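You operate a simulated robot arm through the tools that you are given. There is no shell and no other tool. Be economical: measure what you need, move in short steps, check, and stop when the job is done.

You run a simulated two-armed robot. Do the job below in one go: nothing can be reset, and whatever is moved stays where it is left.

Task
Take the dye box with a blue lid on the top of the long white table and put it away on the top of the window table. Stack the large glove carton from the top of the cable table on top of the small glove carton. Take the stopper off the narrow-necked flask that says "57" on the top of the cable table and lay it down there. Take the flask with the orange collar and leave it on the counter top before the white tube. Take the flow card and put it on the clear cover on the top of the cable table. Fetch the blue-capped bottle and stand it on the top of the yellow table. Take the brass nut from the top of the high wooden table and put it on top of the brown carton there. Take the green meter and put it on the end of the long counter. Do these in any order. Set down upright: flask with the orange collar, flow card, blue-capped bottle.

The check looks at the end state, three seconds after you hand in, the way a careful person would. Anything else that was tipped, shoved, dropped, spilled or broken makes it a failure. Lids that push on must go on centred and level and be pressed home; caps that screw on are set level and turned clockwise until they are tight.

Robot
Two 7-joint arms with fingered hands on one trunk, on a base that drives. Base frame: it is fixed to the floor where the robot stands at the start and does not move with it; the origin is under the middle of the robot, x ahead of it, y to its left, z up; the surface under the hand at the start is at about z = 0.78. Lengths are in m, angles in degrees, forces in N, time in s.
The left shoulder is at the start at [0.07, 0.162, 1.146], the right one opposite. With the tool pointing down near the work surface each hand reaches from about 0.32 to 0.82 m from the robot's upright axis, wherever it stands, measured 20 degrees to its own side. Places, roughly: blue-capped bottle (6x6x14 cm) [2.3, 2.8, 1]; brass nut (4x5x2 cm) [2.5, 3.2, 0.9]; carton [2.5, 2.75, 1]; clear cover (29x20x1 cm) [0.8, 2.5, 0.8]; counter top before the white tube (22x54 cm) [0.22, 4.8, 0.9]; dye box with a blue lid [0.5, 0, 0.75]; end of the long counter [3.5, 5.1, 0.9]; flask with the orange collar (8x8x14 cm) [0.6, 2.3, 0.8]; flow card [0.5, 2.5, 0.75]; glove carton [0.5, 1.75, 0.75]; green meter [2.75, 3.25, 1]; narrow-necked flask [0.75, 2.25, 0.75]; top of the window table [8.3, -1.4, 0.9]; top of the yellow table [4.4, 2.3, 0.8]. Payload 4 kg a hand.
The TCP of each hand is the grasp point between the finger pads, 0.026 m short of the fingertips. In the tool frame z runs along the fingers and y along their closing line. Largest opening 0.132 m; the body of the gripper starts 0.073 m behind the TCP. The gripper is a hand of 4 fingers: y runs from the thumb to the fingers, the wrist lies at [0, 0, -0.224] in the tool frame, and closing takes about 1.5 s.
Orientation is told as [roll, pitch, yaw] about the base's x, y, z axes, in that order, counted from this pose: with the fingers straight down and closing along the base's y, the tool's x points along the base's -x, its y along +y and its z along -z.

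Tools
- The arms move only by the tool jog_arm. It takes "left_moves", "right_moves" or both (then of equal length, played together; a hand with none holds still); each is a list that holds one entry, the list of rows, each a list of 7 numbers: the shift along the tool's x, y, z in units of 300 mm (1.0 is 300 mm), then the turn, a rotation vector about the tool's x, y, z in units of 60 degrees (1.0 is 60 degrees), then the finger opening in m, from 0 to 0.132. In form: [[[tx, ty, tz, wx, wy, wz, hand], ...]]. A call has 1 to 12 rows; each row is the pose to reach, as a shift and turn from the pose commanded when the call began, along the tool's axes at that moment. A call with a number of a shift or a turn outside -1 to 1 is refused whole. Rows are played at 5 a second. More than 0.05 m and 8.6 degrees between two rows, or a gripper value outside its range, and nothing of the call is played. A pose out of reach is approached as far as the arm can. The call stops where the force on the tool passes 40 N (or 10 N more than at its start, if that is more) or the arm is blocked; 0.2 s more then pass. Each finger travels about 0.045 m/s and halts on what it meets, pressing with about 27 N; the grip force reading is that of the motor and also rises with nothing between the fingers. The clock runs only during rows and for 0.2 s after the last one: add rows that repeat a pose to give the fingers time. The reply holds the time, the measured pose of the TCP, the force on the tool along the base axes, the opening and the grip force, in the units named above and with some noise, with the torque about the TCP (base axes, N m) and any sound that the robot's microphone picked up.
- Cameras (640 x 400 px; columns grow to the right, rows downward): "scene" is now at [0.1329, -0.0207, 1.3703]; the picture's right is [-0.24, -0.97, 0.00], its down [-0.61, 0.15, -0.78] and it looks along [0.76, -0.18, -0.63] (base axes); focal length 271 px, centre (320, 200). "left" rides on the left gripper at [-0.073, 0.006, -0.094] in its tool frame; the picture's right is [-0.08, -1.00, 0.00], its down [0.78, -0.06, -0.62] and it looks along [0.61, -0.05, 0.79] (tool axes); focal length 230 px, centre (320, 200). "right" rides on the right gripper at [0.073, 0.006, -0.094] in its tool frame; the picture's right is [-0.08, 1.00, 0.00], its down [-0.78, -0.06, -0.62] and it looks along [-0.61, -0.05, 0.79] (tool axes); focal length 230 px, centre (320, 200). There is no depth. A picture from a camera that has moved, and an enlarged one, comes with that camera's place and axes in the base frame and with its lens.
- snapshot(camera): a new picture of that camera. The clock stands still meanwhile.
- lift_body(by): slides the trunk up (or, below 0, down) by that many m; the arms and the scene camera ride with it, the base frame stays. It gives what a move gives, with no picture.
- roll_base(legs): drives the robot by 1 to 6 legs, each [ahead, left, turn to the left] in m, m and degrees, along the robot's own axes; the way and the turn of a leg run together, so that a leg with both is an arc; at most 1.5 m and 180 degrees a leg. The arms and the cameras ride along, it lands a little off, and it stops where it bumps. It gives what a move gives.
- set_grasp(shape, hand): the hand has 4 fingers and takes this shape, open, in about a second: jaw (thumb against the fingers, like two jaws); tri (thumb and two fingers); tip (a fingertip pinch); poke (one finger out to press); point (the index stretched); flat (the hand flat); cup (the hand cupped); fist (a fist). The gripper value then closes the fingers along that shape, each until it touches; the sizes above hold for jaw. It gives what a move gives, with no picture.
- turn_head(pan, tilt): turns the head with the scene camera to pan (to the left, within 86 degrees either way) and tilt (down, from -29 to 69), counted from straight ahead of the robot. It gives what a move gives.
- zoom(camera, box): a new picture of the part [left, top, right, bottom] of that camera's present view, enlarged. The clock stands still meanwhile.
- hand_in(): hands the job in; it is judged then, once.

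Work in short steps. Places have to be worked out from the pictures, the camera data and where the tool is seen: move nearer, look again, correct. Check each grasp and each placing, and mend what went wrong. You have 217 turns and 220 pictures in all, those below and enlarged ones among them. Open the grippers and draw the arms clear of the work before you hand the job in, unless the task says otherwise; then end with one line.

The tools are called after "Request:" as a command line: name --argument value ..., lists and objects as JSON in quotes. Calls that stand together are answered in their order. jog_arm: Moves the arms, as the interface text tells. Its arguments: {"type":"object","properties":{"left_moves":{"type":"array"},"right_moves":{"type":"array"}},"required":[]} The other tools are called the same way: lift_body (by) slides the trunk up or down; set_grasp (shape, hand) gives the hand a shape; roll_base (legs) drives the base; turn_head (pan, tilt) turns the head that bears the scene camera; snapshot (camera) takes a picture; zoom (camera, box) takes an enlarged picture of a part of a camera's view; hand_in () hands the job in.

At the start:

```text
time_s: 0.0
left_eef_pos: [0.5959, 0.1772, 1.0384]
left_tool_rot: [0.1, 0.0, 0.0]
left_contact_force: [0.5, 0.0, 0.6]
left_torque: [0.0, 0.0, -0.02]
left_gripper_width: 0.1319
left_finger_force: 0.0
left_shape: jaw
right_eef_pos: [0.5079, -0.4184, 1.1139]
right_tool_rot: [0.0, 0.0, 0.0]
right_contact_force: [0.4, 0.3, 0.2]
right_torque: [0.0, -0.01, -0.03]
right_gripper_width: 0.1317
right_finger_force: 0.0
right_shape: jaw
trunk travel left (down, up): [-0.625, 0.315]
robot x, y, heading: [0.0011, -0.0001, -0.3]
head pan, tilt: [-13.6, 38.9]
```

scene: 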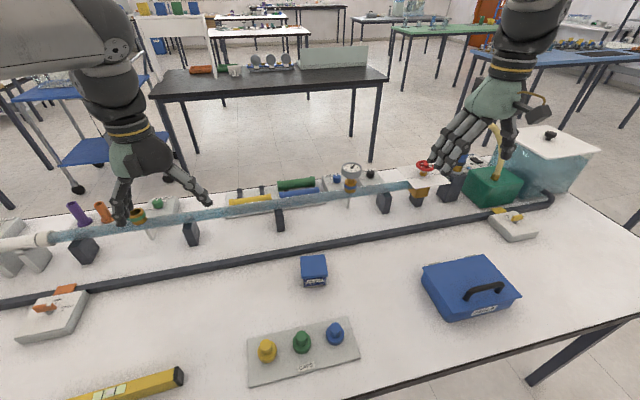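
right: 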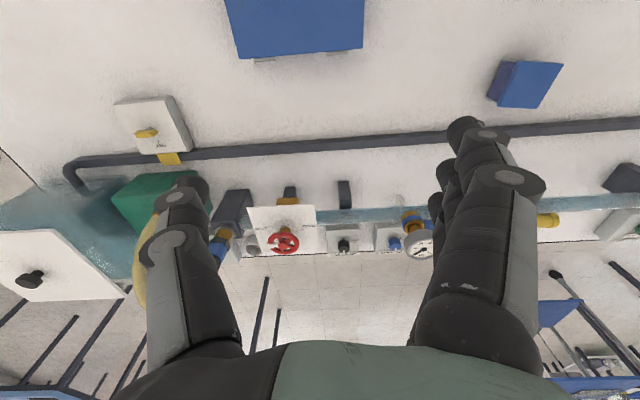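
left: 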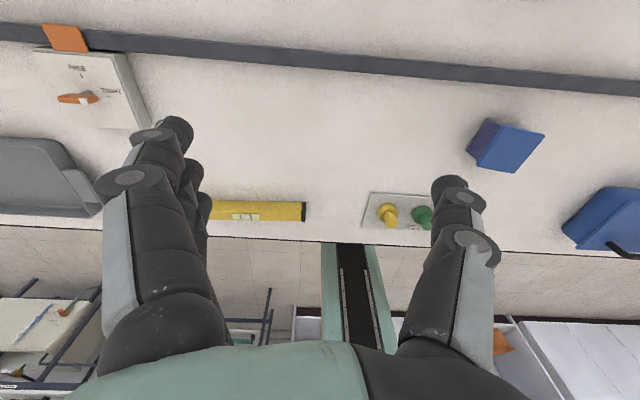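

Let me look closer at the small blue box and the surroundings to identify the dye box.

Request:
zoom --camera "scene" --box '[220, 220, 540, 400]'

Request:
turn_head --pan 75 --tilt 15

Request:
snapshot --camera "scene"

```text
2.00 times, centred on (380, 310) of scene
camera zoom: at [0.1329, -0.0207, 1.3703], right [-0.24, -0.97, 0.0], down [-0.61, 0.15, -0.78], along [0.76, -0.18, -0.63], focal length 541 px, centre (200, -20)
```

zoom: 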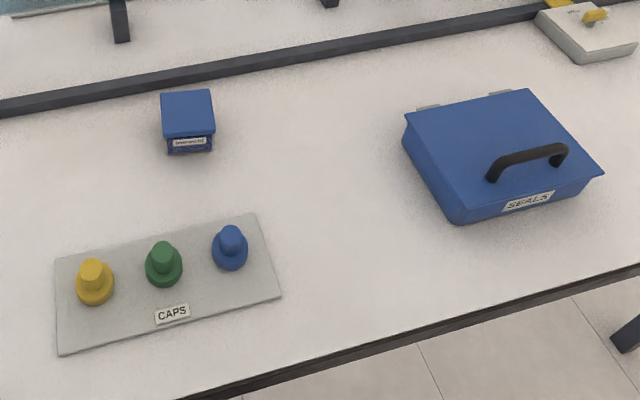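

```text
time_s: 1.6
left_eef_pos: [0.595, 0.1762, 1.0387]
left_tool_rot: [0.0, 0.0, 0.0]
left_contact_force: [-0.1, -0.3, 0.0]
left_torque: [-0.03, -0.02, -0.01]
left_gripper_width: 0.1316
left_finger_force: 0.0
left_shape: jaw
right_eef_pos: [0.5089, -0.419, 1.1141]
right_tool_rot: [0.1, 0.0, 0.1]
right_contact_force: [-0.1, -1.1, -0.6]
right_torque: [0.03, 0.01, 0.03]
right_gripper_width: 0.1318
right_finger_force: 0.1
right_shape: jaw
trunk travel left (down, up): [-0.625, 0.315]
robot x, y, heading: [0.0014, -0.0011, -0.0]
head pan, tilt: [75.0, 15.0]
```

```text
215 pictures are left
camera scene: at [0.0739, 0.0897, 1.4082], right [0.97, -0.26, 0.0], down [-0.07, -0.25, -0.97], along [0.25, 0.93, -0.26], focal length 271 px, centre (320, 200)
```

scene: 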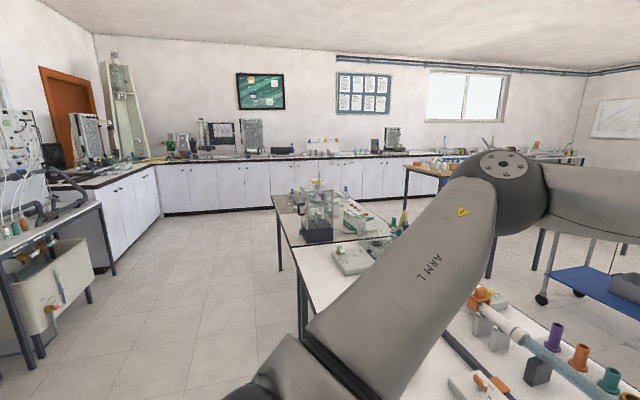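

The small blue box at about (0.54,-0.10) is the dye box. I'll look around the room for a map.

Request:
turn_head --pan 0 --tilt 12

Request:
snapshot --camera "scene"

Request:
turn_head --pan -80 --tilt 20

Request:
snapshot --camera "scene"

Request:
turn_head --pan 38 --tilt 15

Request:
snapshot --camera "scene"

```text
time_s: 3.1
left_eef_pos: [0.595, 0.1769, 1.0387]
left_tool_rot: [0.1, -0.1, 0.0]
left_contact_force: [0.0, 0.3, -0.8]
left_torque: [0.01, 0.0, -0.02]
left_gripper_width: 0.1316
left_finger_force: 0.0
left_shape: jaw
right_eef_pos: [0.5092, -0.418, 1.1151]
right_tool_rot: [0.1, 0.0, -0.1]
right_contact_force: [-0.7, 0.1, -0.3]
right_torque: [-0.01, 0.0, -0.01]
right_gripper_width: 0.1315
right_finger_force: 0.1
right_shape: jaw
trunk travel left (down, up): [-0.625, 0.315]
robot x, y, heading: [0.0002, -0.0014, -0.1]
head pan, tilt: [0.0, 12.0]
```

```text
214 pictures are left
camera scene: at [0.1429, -0.0004, 1.4131], right [0.0, -1.0, 0.0], down [-0.21, 0.0, -0.98], along [0.98, 0.0, -0.21], focal length 271 px, centre (320, 200)
```

scene: 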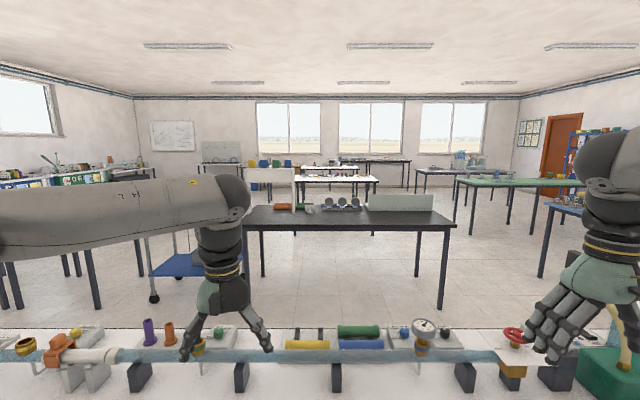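

```text
time_s: 4.6
left_eef_pos: [0.5956, 0.1767, 1.0383]
left_tool_rot: [0.0, 0.1, 0.0]
left_contact_force: [-0.6, 0.6, -0.2]
left_torque: [-0.01, -0.04, 0.02]
left_gripper_width: 0.1318
left_finger_force: 0.1
left_shape: jaw
right_eef_pos: [0.5088, -0.4179, 1.1136]
right_tool_rot: [0.0, 0.0, 0.0]
right_contact_force: [0.0, 0.3, 0.7]
right_torque: [0.02, 0.01, 0.01]
right_gripper_width: 0.1319
right_finger_force: 0.1
right_shape: jaw
trunk travel left (down, up): [-0.625, 0.315]
robot x, y, heading: [0.0008, 0.0008, -0.0]
head pan, tilt: [-80.0, 20.0]
```

```text
213 pictures are left
camera scene: at [0.0659, -0.0922, 1.4001], right [-0.98, -0.17, 0.0], down [-0.06, 0.34, -0.94], along [0.16, -0.93, -0.34], focal length 271 px, centre (320, 200)
```

scene: 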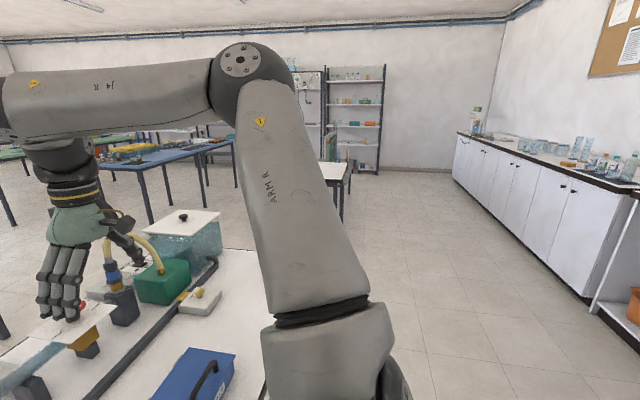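

```text
time_s: 6.6
left_eef_pos: [0.5965, 0.1757, 1.0395]
left_tool_rot: [0.0, -0.1, 0.0]
left_contact_force: [1.2, -0.4, -0.2]
left_torque: [0.01, -0.01, 0.02]
left_gripper_width: 0.1318
left_finger_force: 0.1
left_shape: jaw
right_eef_pos: [0.5089, -0.4182, 1.1145]
right_tool_rot: [0.1, -0.1, 0.0]
right_contact_force: [0.0, 0.7, -0.1]
right_torque: [0.0, -0.01, 0.01]
right_gripper_width: 0.1316
right_finger_force: 0.1
right_shape: jaw
trunk travel left (down, up): [-0.625, 0.315]
robot x, y, heading: [0.0013, 0.0023, -0.0]
head pan, tilt: [38.0, 15.0]
```

```text
212 pictures are left
camera scene: at [0.1233, 0.057, 1.4082], right [0.62, -0.79, 0.0], down [-0.2, -0.16, -0.97], along [0.76, 0.59, -0.26], focal length 271 px, centre (320, 200)
```

scene: 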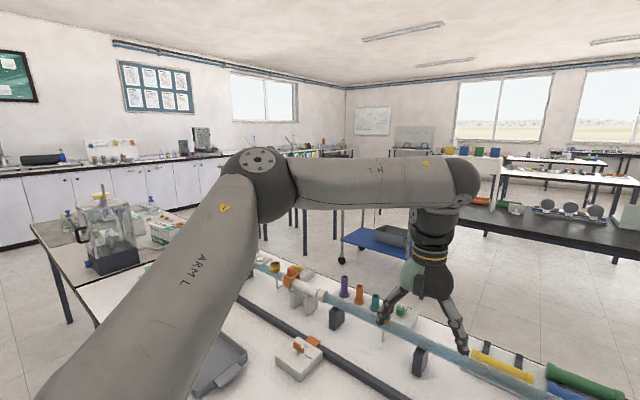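

The room map is roughly clear: there's a corridor at y≈-1.45 to the window table. First the dye box: bring the right hand above it.

Request:
jog_arm --right_moves '[[[0, 0.15, 0, 0, 0, 0.1, 0.132], [-0.02, 0.3, 0.05, 0, 0, 0.1, 0.132], [-0.04, 0.45, 0.1, 0, 0, 0.1, 0.132], [-0.06, 0.6, 0.15, 0, 0, 0.1, 0.132], [-0.08, 0.75, 0.2, 0, 0, 0.1, 0.132], [-0.097, 0.9, 0.25, 0, 0, 0.1, 0.132], [-0.097, 1.0, 0.35, 0, 0, 0.1, 0.132], [-0.097, 1.0, 0.45, 0, 0, 0.1, 0.132]]]'

Request:
snapshot --camera "right"

```text
time_s: 8.4
left_eef_pos: [0.5962, 0.1765, 1.04]
left_tool_rot: [0.0, 0.1, 0.0]
left_contact_force: [0.1, 0.6, 0.0]
left_torque: [-0.02, 0.0, 0.01]
left_gripper_width: 0.1318
left_finger_force: 0.0
left_shape: jaw
right_eef_pos: [0.5104, -0.1592, 0.9701]
right_tool_rot: [0.5, -0.2, -6.0]
right_contact_force: [-0.2, -0.5, -0.1]
right_torque: [0.02, 0.04, -0.01]
right_gripper_width: 0.1319
right_finger_force: 0.1
right_shape: jaw
right hand out of reach, approached as far as the arm can: row 5, 6, 7, 8
trunk travel left (down, up): [-0.625, 0.315]
robot x, y, heading: [-0.0002, -0.0016, -0.0]
head pan, tilt: [38.0, 15.0]
```

```text
211 pictures are left
camera right: at [0.4369, -0.1492, 1.0636], right [0.18, 0.98, 0.01], down [0.77, -0.15, 0.62], along [0.61, -0.1, -0.79], focal length 230 px, centre (320, 200)
```

right: 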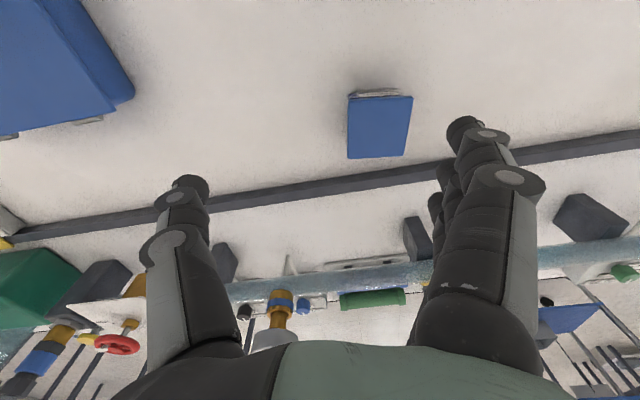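

The box top is at about (0.535,-0.103), yaw about -8°. It's out of the right arm's comfortable reach, so I strafe the base left 0.15.

Request:
roll_base --legs '[[0, 0.15, 0]]'

Request:
snapshot --camera "right"

```text
time_s: 9.8
left_eef_pos: [0.5954, 0.3246, 1.0393]
left_tool_rot: [0.0, 0.0, -0.1]
left_contact_force: [0.0, -0.3, 0.0]
left_torque: [-0.03, -0.02, 0.01]
left_gripper_width: 0.132
left_finger_force: 0.1
left_shape: jaw
right_eef_pos: [0.5101, -0.0133, 0.9714]
right_tool_rot: [0.6, -0.1, -6.2]
right_contact_force: [0.1, 0.1, 0.8]
right_torque: [0.02, -0.05, -0.02]
right_gripper_width: 0.1317
right_finger_force: 0.1
right_shape: jaw
trunk travel left (down, up): [-0.625, 0.315]
robot x, y, heading: [0.0003, 0.1519, 0.1]
head pan, tilt: [38.0, 15.0]
```

```text
210 pictures are left
camera right: at [0.4358, -0.0008, 1.0643], right [0.18, 0.98, 0.01], down [0.77, -0.15, 0.62], along [0.61, -0.1, -0.79], focal length 230 px, centre (320, 200)
```

right: 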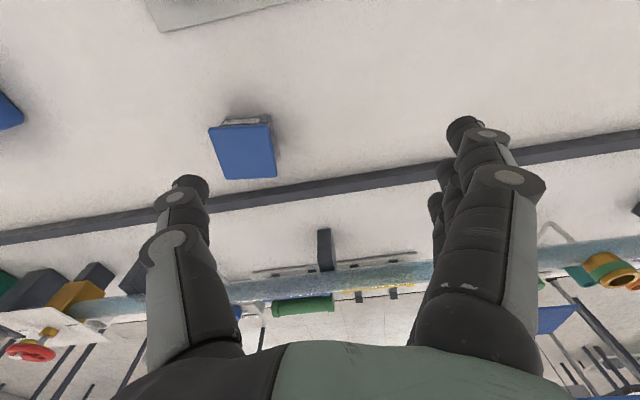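

Triangulated: lid centre (0.537,-0.102,0.825). I move above it and check the commanded offset.

Request:
jog_arm --right_moves '[[[-0.06, -0.14, 0, 0, 0, 0.03, 0.132], [-0.12, -0.286, 0, 0, 0, 0.03, 0.132], [-0.12, -0.286, 0, 0, 0, 0.03, 0.132]]]'

Request:
snapshot --camera "right"

```text
time_s: 10.6
left_eef_pos: [0.5962, 0.3264, 1.0385]
left_tool_rot: [0.1, 0.0, -0.1]
left_contact_force: [0.1, -0.2, -0.4]
left_torque: [-0.01, 0.0, 0.01]
left_gripper_width: 0.1317
left_finger_force: 0.0
left_shape: jaw
right_eef_pos: [0.5354, -0.1007, 0.9706]
right_tool_rot: [0.5, -0.2, -7.8]
right_contact_force: [0.6, 0.3, -0.4]
right_torque: [0.02, 0.03, 0.0]
right_gripper_width: 0.1317
right_finger_force: 0.0
right_shape: jaw
trunk travel left (down, up): [-0.625, 0.315]
robot x, y, heading: [-0.0012, 0.1519, -0.2]
head pan, tilt: [38.0, 15.0]
```

```text
209 pictures are left
camera right: at [0.4637, -0.0859, 1.0642], right [0.21, 0.98, 0.01], down [0.77, -0.17, 0.62], along [0.61, -0.12, -0.79], focal length 230 px, centre (320, 200)
```

right: 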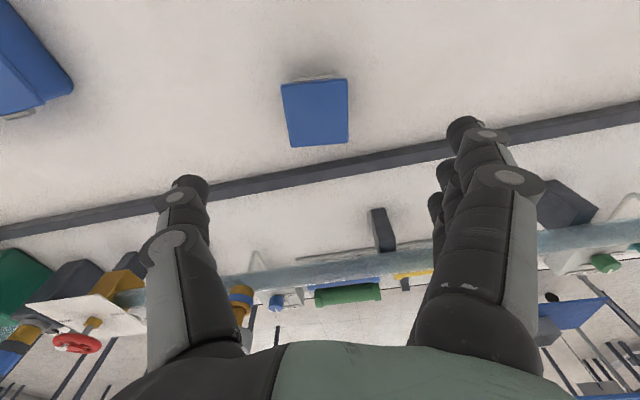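

Aligned. Descend to z≈0.808 and close.

Request:
jog_arm --right_moves '[[[0, 0, 0.15, 0, 0, 0, 0.132], [0, 0, 0.3, 0, 0, 0, 0.132], [0, 0, 0.42, 0, 0, 0, 0.132], [0, 0, 0.5, 0, 0, 0, 0.132], [0, 0, 0.54, 0, 0, 0, 0.12], [0, 0, 0.54, 0, 0, 0, 0.09], [0, 0, 0.54, 0, 0, 0, 0.05], [0, 0, 0.54, 0, 0, 0, 0.02], [0, 0, 0.54, 0, 0, 0, 0.02], [0, 0, 0.54, 0, 0, 0, 0.02], [0, 0, 0.54, 0, 0, 0, 0.02]]]'

Request:
snapshot --camera "right"

```text
time_s: 13.0
left_eef_pos: [0.596, 0.3262, 1.0382]
left_tool_rot: [0.0, 0.0, -0.1]
left_contact_force: [0.5, -0.4, 0.5]
left_torque: [0.0, 0.0, 0.04]
left_gripper_width: 0.1318
left_finger_force: 0.0
left_shape: jaw
right_eef_pos: [0.5366, -0.0983, 0.8088]
right_tool_rot: [0.5, -0.1, -7.9]
right_contact_force: [0.0, 0.0, 0.8]
right_torque: [-0.03, 0.02, 0.0]
right_gripper_width: 0.0561
right_finger_force: 27.5
right_shape: jaw
trunk travel left (down, up): [-0.625, 0.315]
robot x, y, heading: [0.002, 0.1498, 0.1]
head pan, tilt: [38.0, 15.0]
```

```text
208 pictures are left
camera right: at [0.4635, -0.0855, 0.9019], right [0.21, 0.98, 0.01], down [0.77, -0.17, 0.62], along [0.61, -0.12, -0.79], focal length 230 px, centre (320, 200)
```

right: 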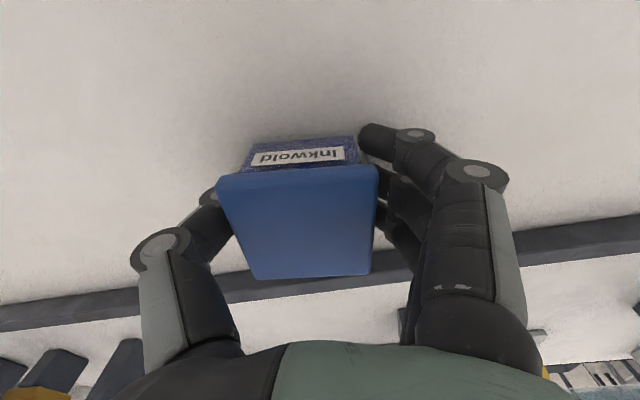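

Gripped at 0.056 m on the body under the lid. Lift.

Request:
jog_arm --right_moves '[[[0, 0, -0.1, 0, 0, 0, 0.02], [0, 0, -0.2, 0, 0, 0, 0.02], [0, 0, -0.35, 0, 0, 0, 0.02], [0, 0, -0.5, 0, 0, 0, 0.02], [0, 0, -0.65, 0, 0, 0, 0.02], [0, 0, -0.8, 0, 0, 0, 0.02], [0, 0, -0.95, 0, 0, 0, 0.02]]]'

Request:
turn_head --pan -45 --tilt 35

Request:
snapshot --camera "scene"

```text
time_s: 14.6
left_eef_pos: [0.5945, 0.3252, 1.0393]
left_tool_rot: [0.0, 0.0, 0.0]
left_contact_force: [-0.1, -1.0, -0.7]
left_torque: [-0.02, -0.02, 0.01]
left_gripper_width: 0.1317
left_finger_force: 0.1
left_shape: jaw
right_eef_pos: [0.5293, -0.1036, 1.0909]
right_tool_rot: [0.9, -0.5, -7.7]
right_contact_force: [0.4, 0.6, -1.3]
right_torque: [0.02, 0.0, 0.03]
right_gripper_width: 0.0559
right_finger_force: 27.0
right_shape: jaw
right hand out of reach, approached as far as the arm can: row 7
trunk travel left (down, up): [-0.625, 0.315]
robot x, y, heading: [-0.002, 0.151, -0.0]
head pan, tilt: [38.0, 15.0]
```

```text
time_s: 16.1
left_eef_pos: [0.5958, 0.3256, 1.0384]
left_tool_rot: [-0.1, 0.1, -0.1]
left_contact_force: [-0.3, 0.6, 0.1]
left_torque: [-0.02, 0.01, 0.0]
left_gripper_width: 0.1316
left_finger_force: 0.1
left_shape: jaw
right_eef_pos: [0.5305, -0.1028, 1.0911]
right_tool_rot: [0.8, -0.4, -7.9]
right_contact_force: [0.7, -0.4, -0.9]
right_torque: [0.03, 0.0, 0.0]
right_gripper_width: 0.0558
right_finger_force: 26.8
right_shape: jaw
trunk travel left (down, up): [-0.625, 0.315]
robot x, y, heading: [0.002, 0.1482, 0.2]
head pan, tilt: [-45.0, 35.0]
```

```text
207 pictures are left
camera scene: at [0.112, 0.0868, 1.3762], right [-0.71, -0.71, 0.0], down [-0.41, 0.41, -0.82], along [0.58, -0.58, -0.57], focal length 271 px, centre (320, 200)
```

scene: 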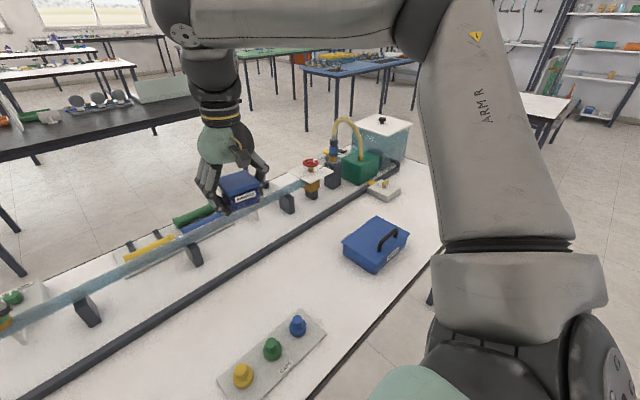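

The box is held. Back off and strafe right past the table end, then look ahead down the gap.

Request:
roll_base --legs '[[-0.4, 0, 0], [0, -1.0, 0], [0, -0.95, 0]]'

Request:
turn_head --pan 0 --tilt 30

Request:
snapshot --camera "scene"

```text
time_s: 28.0
left_eef_pos: [0.1917, -1.6305, 1.0382]
left_tool_rot: [0.0, 0.0, 0.0]
left_contact_force: [-0.4, -0.2, 0.1]
left_torque: [0.01, 0.01, 0.0]
left_gripper_width: 0.1318
left_finger_force: 0.0
left_shape: jaw
right_eef_pos: [0.1268, -2.0607, 1.0901]
right_tool_rot: [0.8, -0.4, -7.9]
right_contact_force: [0.3, 0.4, -0.1]
right_torque: [-0.01, -0.01, -0.01]
right_gripper_width: 0.056
right_finger_force: 27.4
right_shape: jaw
trunk travel left (down, up): [-0.625, 0.315]
robot x, y, heading: [-0.4038, -1.8077, -0.1]
head pan, tilt: [-45.0, 35.0]
```

```text
time_s: 29.1
left_eef_pos: [0.1906, -1.6314, 1.0384]
left_tool_rot: [0.1, 0.0, 0.0]
left_contact_force: [-0.9, -0.6, 0.7]
left_torque: [0.0, 0.01, 0.0]
left_gripper_width: 0.1317
left_finger_force: 0.0
left_shape: jaw
right_eef_pos: [0.1264, -2.0615, 1.0906]
right_tool_rot: [0.8, -0.4, -7.8]
right_contact_force: [-0.9, 0.0, -0.7]
right_torque: [0.05, 0.01, 0.05]
right_gripper_width: 0.056
right_finger_force: 27.0
right_shape: jaw
trunk travel left (down, up): [-0.625, 0.315]
robot x, y, heading: [-0.4027, -1.8067, 0.4]
head pan, tilt: [0.0, 30.0]
```

```text
206 pictures are left
camera scene: at [-0.2637, -1.8085, 1.384], right [0.0, -1.0, 0.0], down [-0.5, 0.0, -0.87], along [0.87, 0.0, -0.5], focal length 271 px, centre (320, 200)
```

scene: 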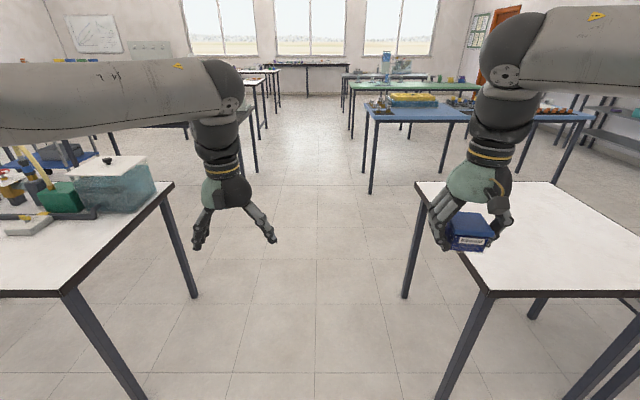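

The corridor is clear between y≈-1.1 and -2.2. Shift to y≈-1.65 and drive ahead about 5.6 m.

Request:
roll_base --legs '[[0, 0.15, 0], [1.4, 0, 0], [1.4, 0, 0], [1.4, 0, 0], [1.4, 0, 0]]'

Request:
snapshot --camera "scene"

```text
time_s: 56.7
left_eef_pos: [5.7527, -1.4618, 1.0383]
left_tool_rot: [0.0, 0.0, 0.3]
left_contact_force: [-0.1, -0.8, 0.2]
left_torque: [0.02, 0.02, 0.04]
left_gripper_width: 0.1316
left_finger_force: 0.0
left_shape: jaw
right_eef_pos: [5.6877, -1.8932, 1.0906]
right_tool_rot: [0.8, -0.4, -7.7]
right_contact_force: [0.2, 0.5, -1.4]
right_torque: [0.0, 0.07, -0.02]
right_gripper_width: 0.056
right_finger_force: 27.2
right_shape: jaw
trunk travel left (down, up): [-0.625, 0.315]
robot x, y, heading: [5.1561, -1.6416, 0.3]
head pan, tilt: [0.0, 30.0]
```

```text
205 pictures are left
camera scene: at [5.2973, -1.641, 1.384], right [0.0, -1.0, 0.0], down [-0.5, 0.0, -0.87], along [0.87, 0.0, -0.5], focal length 271 px, centre (320, 200)
```

scene: 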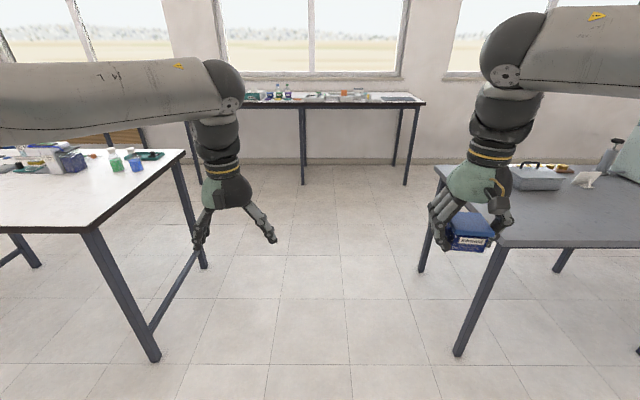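

Zoom on the window table to see what's on it.

Request:
zoom --camera "scene" --box '[240, 70, 440, 195]'

Request:
roll_base --legs '[[1.3, 0.1, 0]]'

Request:
snapshot --camera "scene"

```text
3.20 times, centred on (340, 132) of scene
camera zoom: at [5.2973, -1.641, 1.384], right [0.0, -1.0, 0.0], down [-0.5, 0.0, -0.87], along [0.87, 0.0, -0.5], focal length 866 px, centre (256, 416)
```

zoom: 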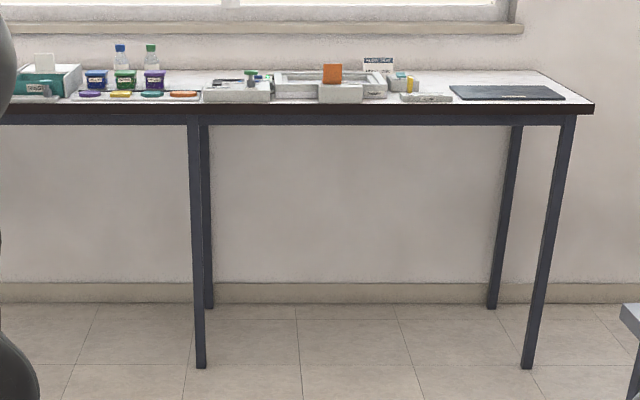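

```text
time_s: 63.2
left_eef_pos: [7.0426, -1.3458, 1.0396]
left_tool_rot: [0.0, -0.1, 0.7]
left_contact_force: [1.0, -0.1, 0.9]
left_torque: [-0.02, 0.01, 0.01]
left_gripper_width: 0.1316
left_finger_force: 0.1
left_shape: jaw
right_eef_pos: [6.9835, -1.777, 1.0908]
right_tool_rot: [0.9, -0.4, -7.2]
right_contact_force: [0.7, -0.7, 0.4]
right_torque: [0.0, 0.0, -0.02]
right_gripper_width: 0.0559
right_finger_force: 27.4
right_shape: jaw
trunk travel left (down, up): [-0.625, 0.315]
robot x, y, heading: [6.4481, -1.5329, 0.9]
head pan, tilt: [0.0, 30.0]
```

```text
203 pictures are left
camera scene: at [6.5896, -1.5289, 1.384], right [0.01, -1.0, 0.0], down [-0.5, -0.01, -0.87], along [0.87, 0.01, -0.5], focal length 271 px, centre (320, 200)
```

scene: 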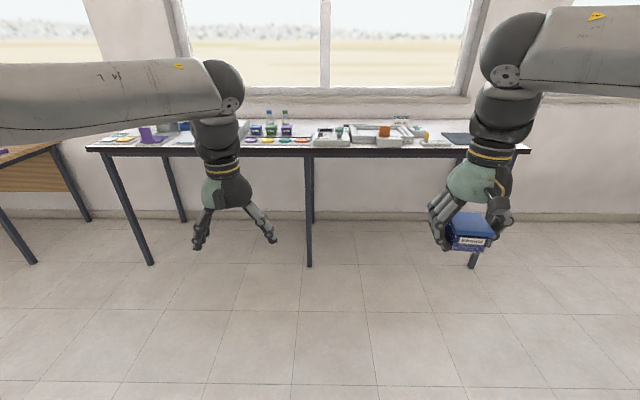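

Closer: raise the trunk and drive ahead, then look at the dye box area.

Request:
lift_body --by 0.15

Request:
roll_base --legs '[[0.65, 0, -0.9]]'

Request:
turn_head --pan 0 --tilt 30

Request:
snapshot --camera "scene"

Request:
zoom --camera "scene" --box '[240, 120, 440, 245]'

```text
time_s: 64.9
left_eef_pos: [7.0429, -1.3467, 1.189]
left_tool_rot: [0.0, 0.0, 0.7]
left_contact_force: [-0.4, 1.1, 0.9]
left_torque: [0.02, -0.01, -0.01]
left_gripper_width: 0.1317
left_finger_force: 0.2
left_shape: jaw
right_eef_pos: [6.9826, -1.7773, 1.2397]
right_tool_rot: [0.8, -0.4, -7.1]
right_contact_force: [0.0, -0.4, -1.3]
right_torque: [0.04, -0.01, 0.0]
right_gripper_width: 0.0561
right_finger_force: 27.5
right_shape: jaw
trunk travel left (down, up): [-0.775, 0.165]
robot x, y, heading: [6.4512, -1.5248, 0.7]
head pan, tilt: [0.0, 30.0]
```

```text
time_s: 68.6
left_eef_pos: [7.7048, -1.36, 1.1894]
left_tool_rot: [0.0, -0.1, -0.6]
left_contact_force: [-0.4, -0.9, 0.3]
left_torque: [0.01, 0.0, 0.01]
left_gripper_width: 0.132
left_finger_force: 0.1
left_shape: jaw
right_eef_pos: [7.6343, -1.7887, 1.2416]
right_tool_rot: [0.9, -0.4, -8.4]
right_contact_force: [0.3, 0.0, -1.1]
right_torque: [-0.04, -0.02, 0.0]
right_gripper_width: 0.0559
right_finger_force: 26.9
right_shape: jaw
trunk travel left (down, up): [-0.775, 0.165]
robot x, y, heading: [7.1043, -1.5317, -0.6]
head pan, tilt: [0.0, 30.0]
```

```text
time_s: 69.2
left_eef_pos: [7.7042, -1.3606, 1.1889]
left_tool_rot: [-0.1, 0.0, -0.6]
left_contact_force: [0.3, -0.7, -0.6]
left_torque: [-0.01, 0.02, -0.02]
left_gripper_width: 0.1317
left_finger_force: 0.1
left_shape: jaw
right_eef_pos: [7.6332, -1.7893, 1.2416]
right_tool_rot: [0.8, -0.5, -8.5]
right_contact_force: [0.9, 1.4, 0.2]
right_torque: [0.05, 0.03, 0.03]
right_gripper_width: 0.0557
right_finger_force: 26.9
right_shape: jaw
trunk travel left (down, up): [-0.775, 0.165]
robot x, y, heading: [7.1067, -1.5345, -0.6]
head pan, tilt: [0.0, 30.0]
```

```text
202 pictures are left
camera scene: at [7.247, -1.5317, 1.5341], right [-0.01, -1.0, 0.0], down [-0.5, 0.01, -0.87], along [0.87, -0.01, -0.5], focal length 271 px, centre (320, 200)
```

scene: 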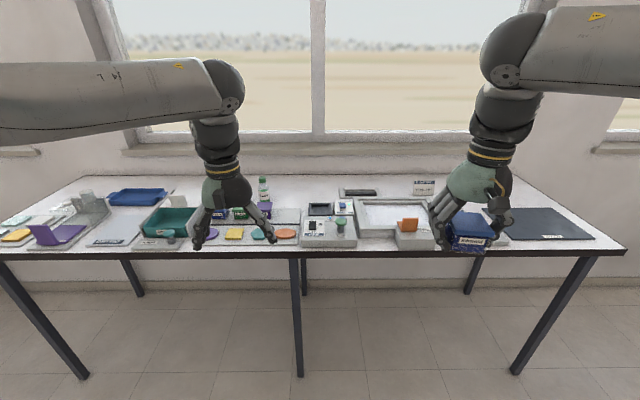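

```text
3.20 times, centred on (340, 182) of scene
camera zoom: at [7.247, -1.5317, 1.5341], right [-0.01, -1.0, 0.0], down [-0.5, 0.01, -0.87], along [0.87, -0.01, -0.5], focal length 866 px, centre (256, 256)
```

zoom: 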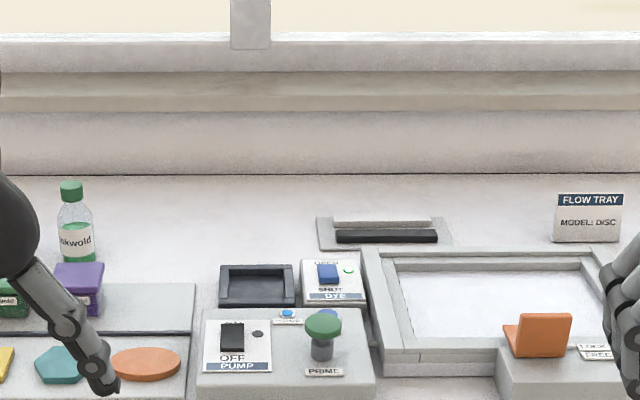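

Free spot behind the equipment around (8.40,-1.45). Drive closer with everything held high.

Request:
roll_base --legs '[[0, 0.33, 0.6], [0.53, 0, 0]]'

Request:
snapshot --camera "scene"

Request:
snapshot --camera "right"

```text
time_s: 74.1
left_eef_pos: [8.2349, -1.0196, 1.189]
left_tool_rot: [0.1, -0.1, 0.1]
left_contact_force: [-0.4, -0.2, -0.9]
left_torque: [-0.01, 0.01, 0.01]
left_gripper_width: 0.1317
left_finger_force: 0.1
left_shape: jaw
right_eef_pos: [8.1723, -1.4476, 1.2419]
right_tool_rot: [0.8, -0.5, -7.7]
right_contact_force: [0.0, -0.1, -0.9]
right_torque: [0.0, 0.02, -0.02]
right_gripper_width: 0.0557
right_finger_force: 27.1
right_shape: jaw
trunk travel left (down, up): [-0.775, 0.165]
robot x, y, heading: [7.6408, -1.1948, 0.3]
head pan, tilt: [0.0, 30.0]
```

```text
200 pictures are left
camera scene: at [7.7801, -1.1967, 1.5342], right [0.0, -1.0, 0.0], down [-0.5, 0.0, -0.87], along [0.87, 0.0, -0.5], focal length 271 px, centre (320, 200)
```

scene: 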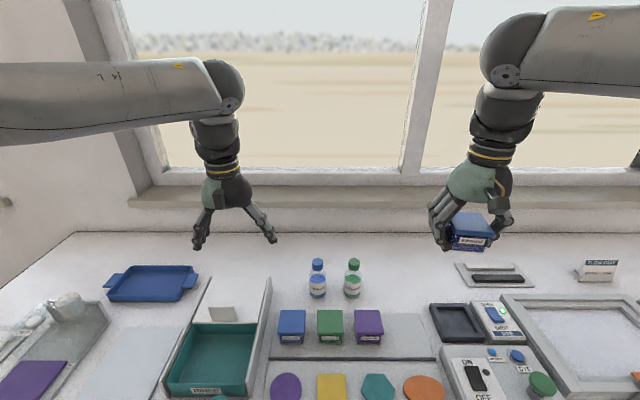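

```text
199 pictures are left
camera right: at [8.0983, -1.4352, 1.3345], right [0.21, 0.98, 0.01], down [0.76, -0.17, 0.62], along [0.61, -0.12, -0.78], focal length 230 px, centre (320, 200)
```

right: 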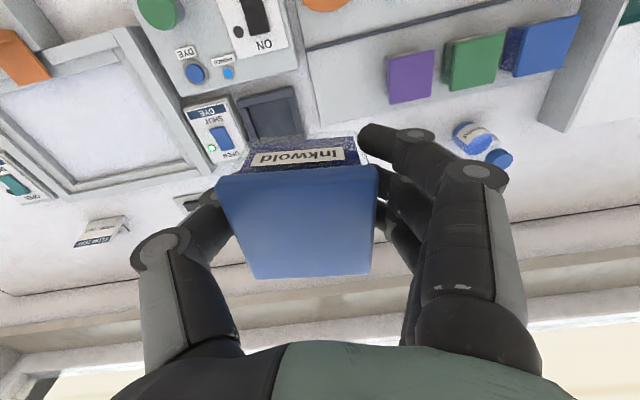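

Target (8.40,-1.455) on the bare top. Move there horizontally, then down to about 1.02 and look.

Request:
jog_arm --right_moves '[[[-0.15, 0.02, 0, 0, 0, -0.03, 0.02], [-0.3, 0.04, 0, 0, 0, -0.07, 0.02], [-0.45, 0.06, 0, 0, 0, -0.1, 0.02], [-0.6, 0.08, 0, 0, 0, -0.13, 0.02], [-0.756, 0.08, 0.05, 0, 0, -0.13, 0.02], [-0.756, 0.08, 0.2, 0, 0, -0.13, 0.02], [-0.756, 0.08, 0.35, 0, 0, -0.13, 0.02], [-0.756, 0.08, 0.5, 0, 0, -0.13, 0.02], [-0.756, 0.08, 0.65, 0, 0, -0.13, 0.02], [-0.756, 0.08, 0.74, 0, 0, -0.13, 0.02]]]'

Request:
snapshot --camera "scene"

Request:
snapshot --camera "right"

```text
time_s: 76.3
left_eef_pos: [8.2361, -1.0191, 1.1888]
left_tool_rot: [0.0, 0.0, 0.0]
left_contact_force: [0.8, 0.1, 0.1]
left_torque: [0.04, -0.02, -0.05]
left_gripper_width: 0.1317
left_finger_force: 0.1
left_shape: jaw
right_eef_pos: [8.2723, -1.5004, 1.0597]
right_tool_rot: [0.9, -0.6, 0.2]
right_contact_force: [-0.2, 0.0, -1.1]
right_torque: [0.01, -0.01, 0.01]
right_gripper_width: 0.0561
right_finger_force: 26.6
right_shape: jaw
right hand out of reach, approached as far as the arm can: row 1, 2, 3, 4, 5, 6, 7, 8, 9, 10
trunk travel left (down, up): [-0.775, 0.165]
robot x, y, heading: [7.6426, -1.1982, 0.5]
head pan, tilt: [0.0, 30.0]
```

```text
198 pictures are left
camera scene: at [7.7816, -1.1968, 1.534], right [0.0, -1.0, 0.0], down [-0.5, 0.0, -0.87], along [0.87, 0.0, -0.5], focal length 271 px, centre (320, 200)
```

scene: 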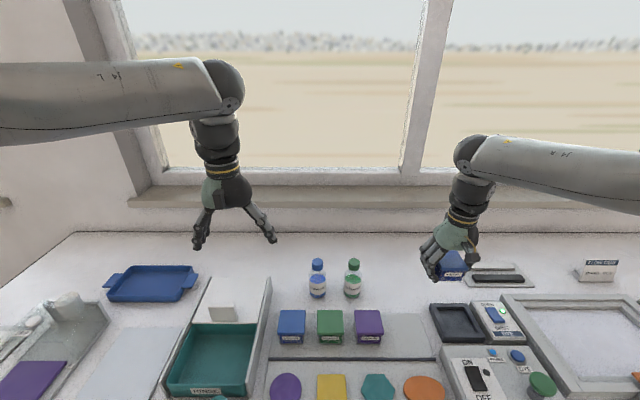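

```text
197 pictures are left
camera right: at [8.1981, -1.4971, 1.1539], right [0.07, 1.0, 0.01], down [0.78, -0.07, 0.62], along [0.62, -0.04, -0.78], focal length 230 px, centre (320, 200)
```

right: 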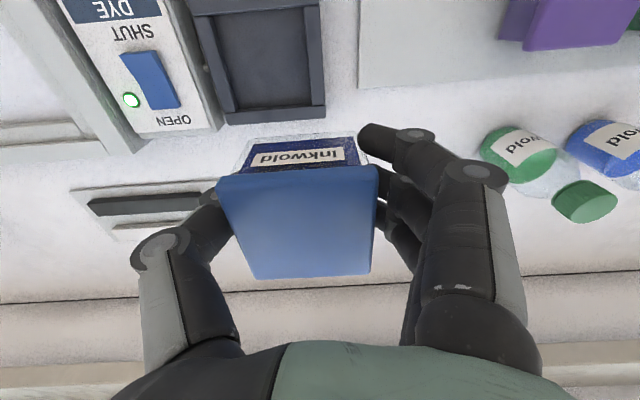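

Reach-limited; nudge the base ahead 0.12 and left 0.05 while the box is above everything.

Request:
roll_base --legs '[[0.12, 0.04, 0]]'

Request:
snapshot --camera "scene"

```text
time_s: 77.5
left_eef_pos: [8.3546, -0.9785, 1.1905]
left_tool_rot: [0.0, 0.0, 0.1]
left_contact_force: [0.5, 0.4, 0.5]
left_torque: [0.0, 0.01, 0.0]
left_gripper_width: 0.1317
left_finger_force: 0.1
left_shape: jaw
right_eef_pos: [8.3904, -1.4624, 1.0624]
right_tool_rot: [0.7, -0.6, 0.1]
right_contact_force: [-0.6, -0.8, -1.2]
right_torque: [-0.01, 0.01, -0.01]
right_gripper_width: 0.0562
right_finger_force: 26.9
right_shape: jaw
trunk travel left (down, up): [-0.775, 0.165]
robot x, y, heading: [7.7595, -1.1588, 0.3]
head pan, tilt: [0.0, 30.0]
```

```text
196 pictures are left
camera scene: at [7.899, -1.1573, 1.5343], right [0.0, -1.0, 0.0], down [-0.5, 0.0, -0.87], along [0.87, 0.0, -0.5], focal length 271 px, centre (320, 200)
```

scene: 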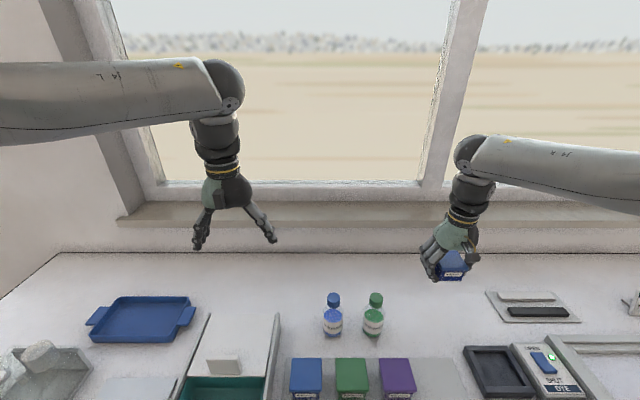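

Now lower gradually toward the surface.

Request:
jog_arm --right_moves '[[[0, 0, 0.12, 0, 0, 0, 0.02], [0, 0, 0.24, 0, 0, 0, 0.02], [0, 0, 0.34, 0, 0, 0, 0.02], [0, 0, 0.38, 0, 0, 0, 0.02], [0, 0, 0.4, 0, 0, 0, 0.02], [0, 0, 0.41, 0, 0, 0, 0.02]]]'

Request:
snapshot --camera "right"

```text
time_s: 78.9
left_eef_pos: [8.3578, -0.9794, 1.1893]
left_tool_rot: [-0.1, 0.0, 0.1]
left_contact_force: [0.4, 0.0, 0.4]
left_torque: [-0.03, -0.02, -0.02]
left_gripper_width: 0.1319
left_finger_force: 0.1
left_shape: jaw
right_eef_pos: [8.3655, -1.4717, 0.9578]
right_tool_rot: [0.8, -0.7, 0.2]
right_contact_force: [0.3, 0.0, -1.1]
right_torque: [-0.01, -0.02, -0.01]
right_gripper_width: 0.0558
right_finger_force: 26.8
right_shape: jaw
right hand out of reach, approached as far as the arm can: row 1, 2, 3, 4, 5, 6
trunk travel left (down, up): [-0.775, 0.165]
robot x, y, heading: [7.7586, -1.1521, 0.2]
head pan, tilt: [0.0, 30.0]
```

```text
195 pictures are left
camera right: at [8.2901, -1.4683, 1.0509], right [0.08, 1.0, 0.02], down [0.78, -0.07, 0.63], along [0.62, -0.04, -0.78], focal length 230 px, centre (320, 200)
```

right: 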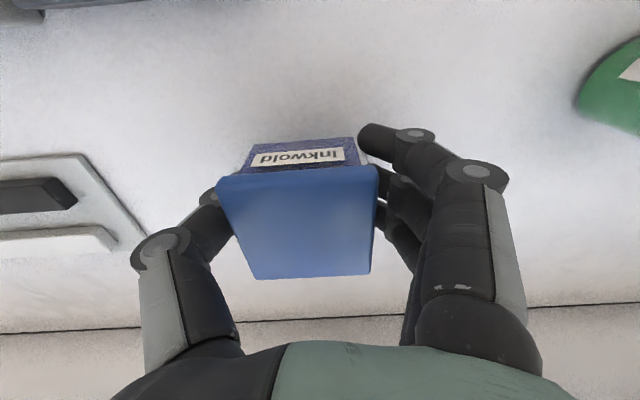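

The spot is clear; the simplest way down is lowering the trunk in small steps.

Request:
lift_body --by -0.018

```text
time_s: 79.6
left_eef_pos: [8.3556, -0.9783, 1.1719]
left_tool_rot: [0.0, 0.0, 0.1]
left_contact_force: [0.5, -0.4, 0.8]
left_torque: [-0.03, 0.01, -0.01]
left_gripper_width: 0.1317
left_finger_force: 0.0
left_shape: jaw
right_eef_pos: [8.3662, -1.4716, 0.9401]
right_tool_rot: [0.9, -0.7, 0.1]
right_contact_force: [-0.7, 0.2, -0.9]
right_torque: [0.03, -0.01, 0.0]
right_gripper_width: 0.056
right_finger_force: 26.9
right_shape: jaw
trunk travel left (down, up): [-0.757, 0.183]
robot x, y, heading: [7.7641, -1.1608, -0.1]
head pan, tilt: [0.0, 30.0]
```

Request:
lift_body --by -0.006

Request:
snapshot --camera "right"

```text
time_s: 80.1
left_eef_pos: [8.3576, -0.9784, 1.165]
left_tool_rot: [0.0, 0.1, 0.1]
left_contact_force: [0.5, -0.4, -0.4]
left_torque: [0.01, 0.0, 0.0]
left_gripper_width: 0.1316
left_finger_force: 0.1
left_shape: jaw
right_eef_pos: [8.3658, -1.472, 0.9329]
right_tool_rot: [0.8, -0.6, 0.0]
right_contact_force: [-0.4, -0.2, -0.7]
right_torque: [0.01, -0.01, -0.01]
right_gripper_width: 0.056
right_finger_force: 26.4
right_shape: jaw
trunk travel left (down, up): [-0.751, 0.189]
robot x, y, heading: [7.762, -1.1546, 0.2]
head pan, tilt: [0.0, 30.0]
```

```text
194 pictures are left
camera right: at [8.2903, -1.4683, 1.027], right [0.08, 1.0, 0.02], down [0.78, -0.07, 0.63], along [0.62, -0.04, -0.78], focal length 230 px, centre (320, 200)
```

right: 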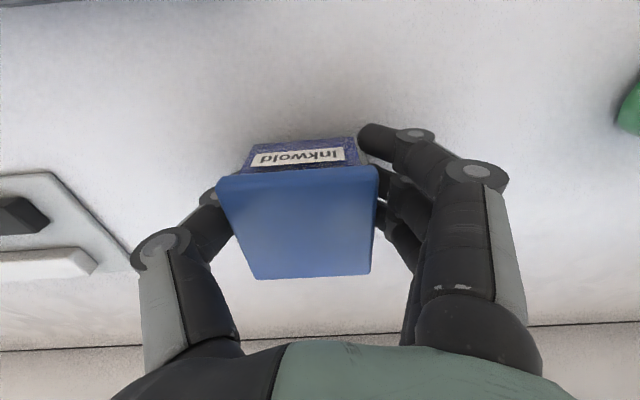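

No contact yet; go on lowering.

Request:
lift_body --by -0.008

Request:
lift_body --by -0.006

```text
time_s: 80.7
left_eef_pos: [8.3558, -0.9787, 1.1586]
left_tool_rot: [0.0, -0.2, 0.1]
left_contact_force: [1.0, 0.1, 0.3]
left_torque: [0.0, 0.02, -0.02]
left_gripper_width: 0.132
left_finger_force: 0.0
left_shape: jaw
right_eef_pos: [8.364, -1.4718, 0.9275]
right_tool_rot: [0.8, -0.8, 0.0]
right_contact_force: [0.0, -0.2, 7.1]
right_torque: [-0.25, 0.04, -0.01]
right_gripper_width: 0.0555
right_finger_force: 26.9
right_shape: jaw
trunk travel left (down, up): [-0.743, 0.197]
robot x, y, heading: [7.7606, -1.1518, -0.0]
head pan, tilt: [0.0, 30.0]
```

```text
time_s: 81.3
left_eef_pos: [8.3528, -0.9781, 1.1542]
left_tool_rot: [0.0, -0.2, 0.2]
left_contact_force: [0.5, 0.1, 0.0]
left_torque: [0.01, 0.03, -0.02]
left_gripper_width: 0.1319
left_finger_force: 0.1
left_shape: jaw
right_eef_pos: [8.3643, -1.469, 0.9267]
right_tool_rot: [0.8, -1.3, 0.1]
right_contact_force: [0.1, -3.0, 39.3]
right_torque: [-0.59, 0.28, -0.09]
right_gripper_width: 0.0564
right_finger_force: 26.8
right_shape: jaw
trunk travel left (down, up): [-0.737, 0.203]
robot x, y, heading: [7.7623, -1.1578, -0.1]
head pan, tilt: [0.0, 30.0]
```

Contact made (pressing 39 N). Relieve by raising 5 mm, then open and check.

Request:
lift_body --by 0.005

Request:
jog_arm --right_moves '[[[0, 0, 0, 0, 0, 0, 0.07], [0, 0, 0, 0, 0, 0, 0.09], [0, 0, 0, 0, 0, 0, 0.105], [0, 0, 0, 0, 0, 0, 0.105], [0, 0, 0, 0, 0, 0, 0.105], [0, 0, 0, 0, 0, 0, 0.105]]]'

Request:
lift_body --by 0.15

Request:
snapshot --camera "right"

```text
time_s: 81.8
left_eef_pos: [8.3541, -0.9767, 1.1566]
left_tool_rot: [-0.2, -0.1, 0.1]
left_contact_force: [-0.2, -0.5, 0.3]
left_torque: [-0.02, 0.0, 0.0]
left_gripper_width: 0.1316
left_finger_force: 0.1
left_shape: jaw
right_eef_pos: [8.3634, -1.4704, 0.926]
right_tool_rot: [0.8, -0.9, 0.2]
right_contact_force: [6.3, -0.9, 20.2]
right_torque: [-0.32, -0.01, 0.03]
right_gripper_width: 0.0562
right_finger_force: 27.0
right_shape: jaw
trunk travel left (down, up): [-0.742, 0.198]
robot x, y, heading: [7.7596, -1.1578, 0.3]
head pan, tilt: [0.0, 30.0]
```

```text
time_s: 83.2
left_eef_pos: [8.3541, -0.978, 1.1558]
left_tool_rot: [-0.1, -0.1, 0.2]
left_contact_force: [0.4, 0.8, 0.5]
left_torque: [0.04, 0.01, -0.03]
left_gripper_width: 0.1317
left_finger_force: 0.0
left_shape: jaw
right_eef_pos: [8.3628, -1.4702, 0.9268]
right_tool_rot: [0.6, -0.8, 0.1]
right_contact_force: [-1.6, 4.6, 16.5]
right_torque: [-0.86, 0.05, -0.12]
right_gripper_width: 0.104
right_finger_force: 0.0
right_shape: jaw
trunk travel left (down, up): [-0.742, 0.198]
robot x, y, heading: [7.7595, -1.1564, 0.0]
head pan, tilt: [0.0, 30.0]
```

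```text
time_s: 85.0
left_eef_pos: [8.3573, -0.9785, 1.3067]
left_tool_rot: [0.1, 0.0, 0.0]
left_contact_force: [0.2, -0.5, -0.1]
left_torque: [0.01, -0.01, 0.0]
left_gripper_width: 0.1322
left_finger_force: 0.1
left_shape: jaw
right_eef_pos: [8.3649, -1.4721, 1.0753]
right_tool_rot: [0.8, -0.6, 0.1]
right_contact_force: [-0.5, -0.3, -0.9]
right_torque: [-0.01, 0.04, -0.01]
right_gripper_width: 0.1046
right_finger_force: 0.0
right_shape: jaw
trunk travel left (down, up): [-0.892, 0.048]
robot x, y, heading: [7.7619, -1.1561, 0.1]
head pan, tilt: [0.0, 30.0]
```

```text
193 pictures are left
camera right: at [8.2899, -1.4682, 1.1682], right [0.08, 1.0, 0.02], down [0.78, -0.07, 0.63], along [0.62, -0.04, -0.78], focal length 230 px, centre (320, 200)
```

right: 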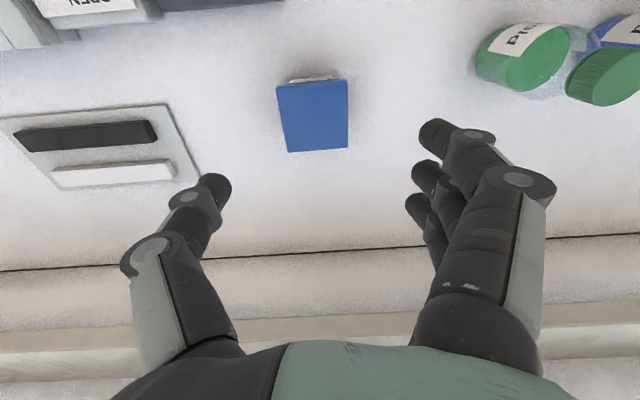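

Dye box placed well. Back off and look to the left (north) for the route.

Request:
roll_base --legs '[[-0.5, -0.2, 0]]'

Request:
turn_head --pan 80 --tilt 20

Request:
snapshot --camera "scene"

```text
time_s: 88.1
left_eef_pos: [7.8536, -1.1767, 1.3049]
left_tool_rot: [0.0, 0.0, 0.4]
left_contact_force: [0.8, 0.2, 0.4]
left_torque: [0.0, 0.02, 0.02]
left_gripper_width: 0.1319
left_finger_force: 0.2
left_shape: jaw
right_eef_pos: [7.8666, -1.6706, 1.0743]
right_tool_rot: [0.8, -0.7, 0.4]
right_contact_force: [0.2, -0.1, 0.6]
right_torque: [0.01, 0.0, -0.02]
right_gripper_width: 0.105
right_finger_force: 0.1
right_shape: jaw
trunk travel left (down, up): [-0.892, 0.048]
robot x, y, heading: [7.2625, -1.3588, 0.6]
head pan, tilt: [0.0, 30.0]
```

```text
time_s: 89.6
left_eef_pos: [7.8545, -1.1767, 1.3053]
left_tool_rot: [0.0, 0.0, 0.4]
left_contact_force: [0.0, -0.6, -0.2]
left_torque: [0.04, -0.03, 0.02]
left_gripper_width: 0.1319
left_finger_force: 0.2
left_shape: jaw
right_eef_pos: [7.8663, -1.6695, 1.0756]
right_tool_rot: [0.9, -0.8, 0.5]
right_contact_force: [-0.7, 0.1, 0.3]
right_torque: [-0.01, 0.0, 0.03]
right_gripper_width: 0.1047
right_finger_force: 0.2
right_shape: jaw
trunk travel left (down, up): [-0.892, 0.048]
robot x, y, heading: [7.26, -1.3597, 0.6]
head pan, tilt: [80.0, 20.0]
```

```text
192 pictures are left
camera scene: at [7.3248, -1.2671, 1.6671], right [0.99, -0.17, 0.0], down [-0.06, -0.34, -0.94], along [0.16, 0.93, -0.34], focal length 271 px, centre (320, 200)
```

scene: 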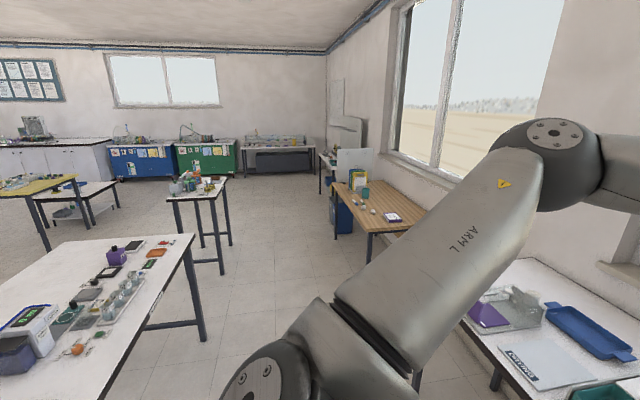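

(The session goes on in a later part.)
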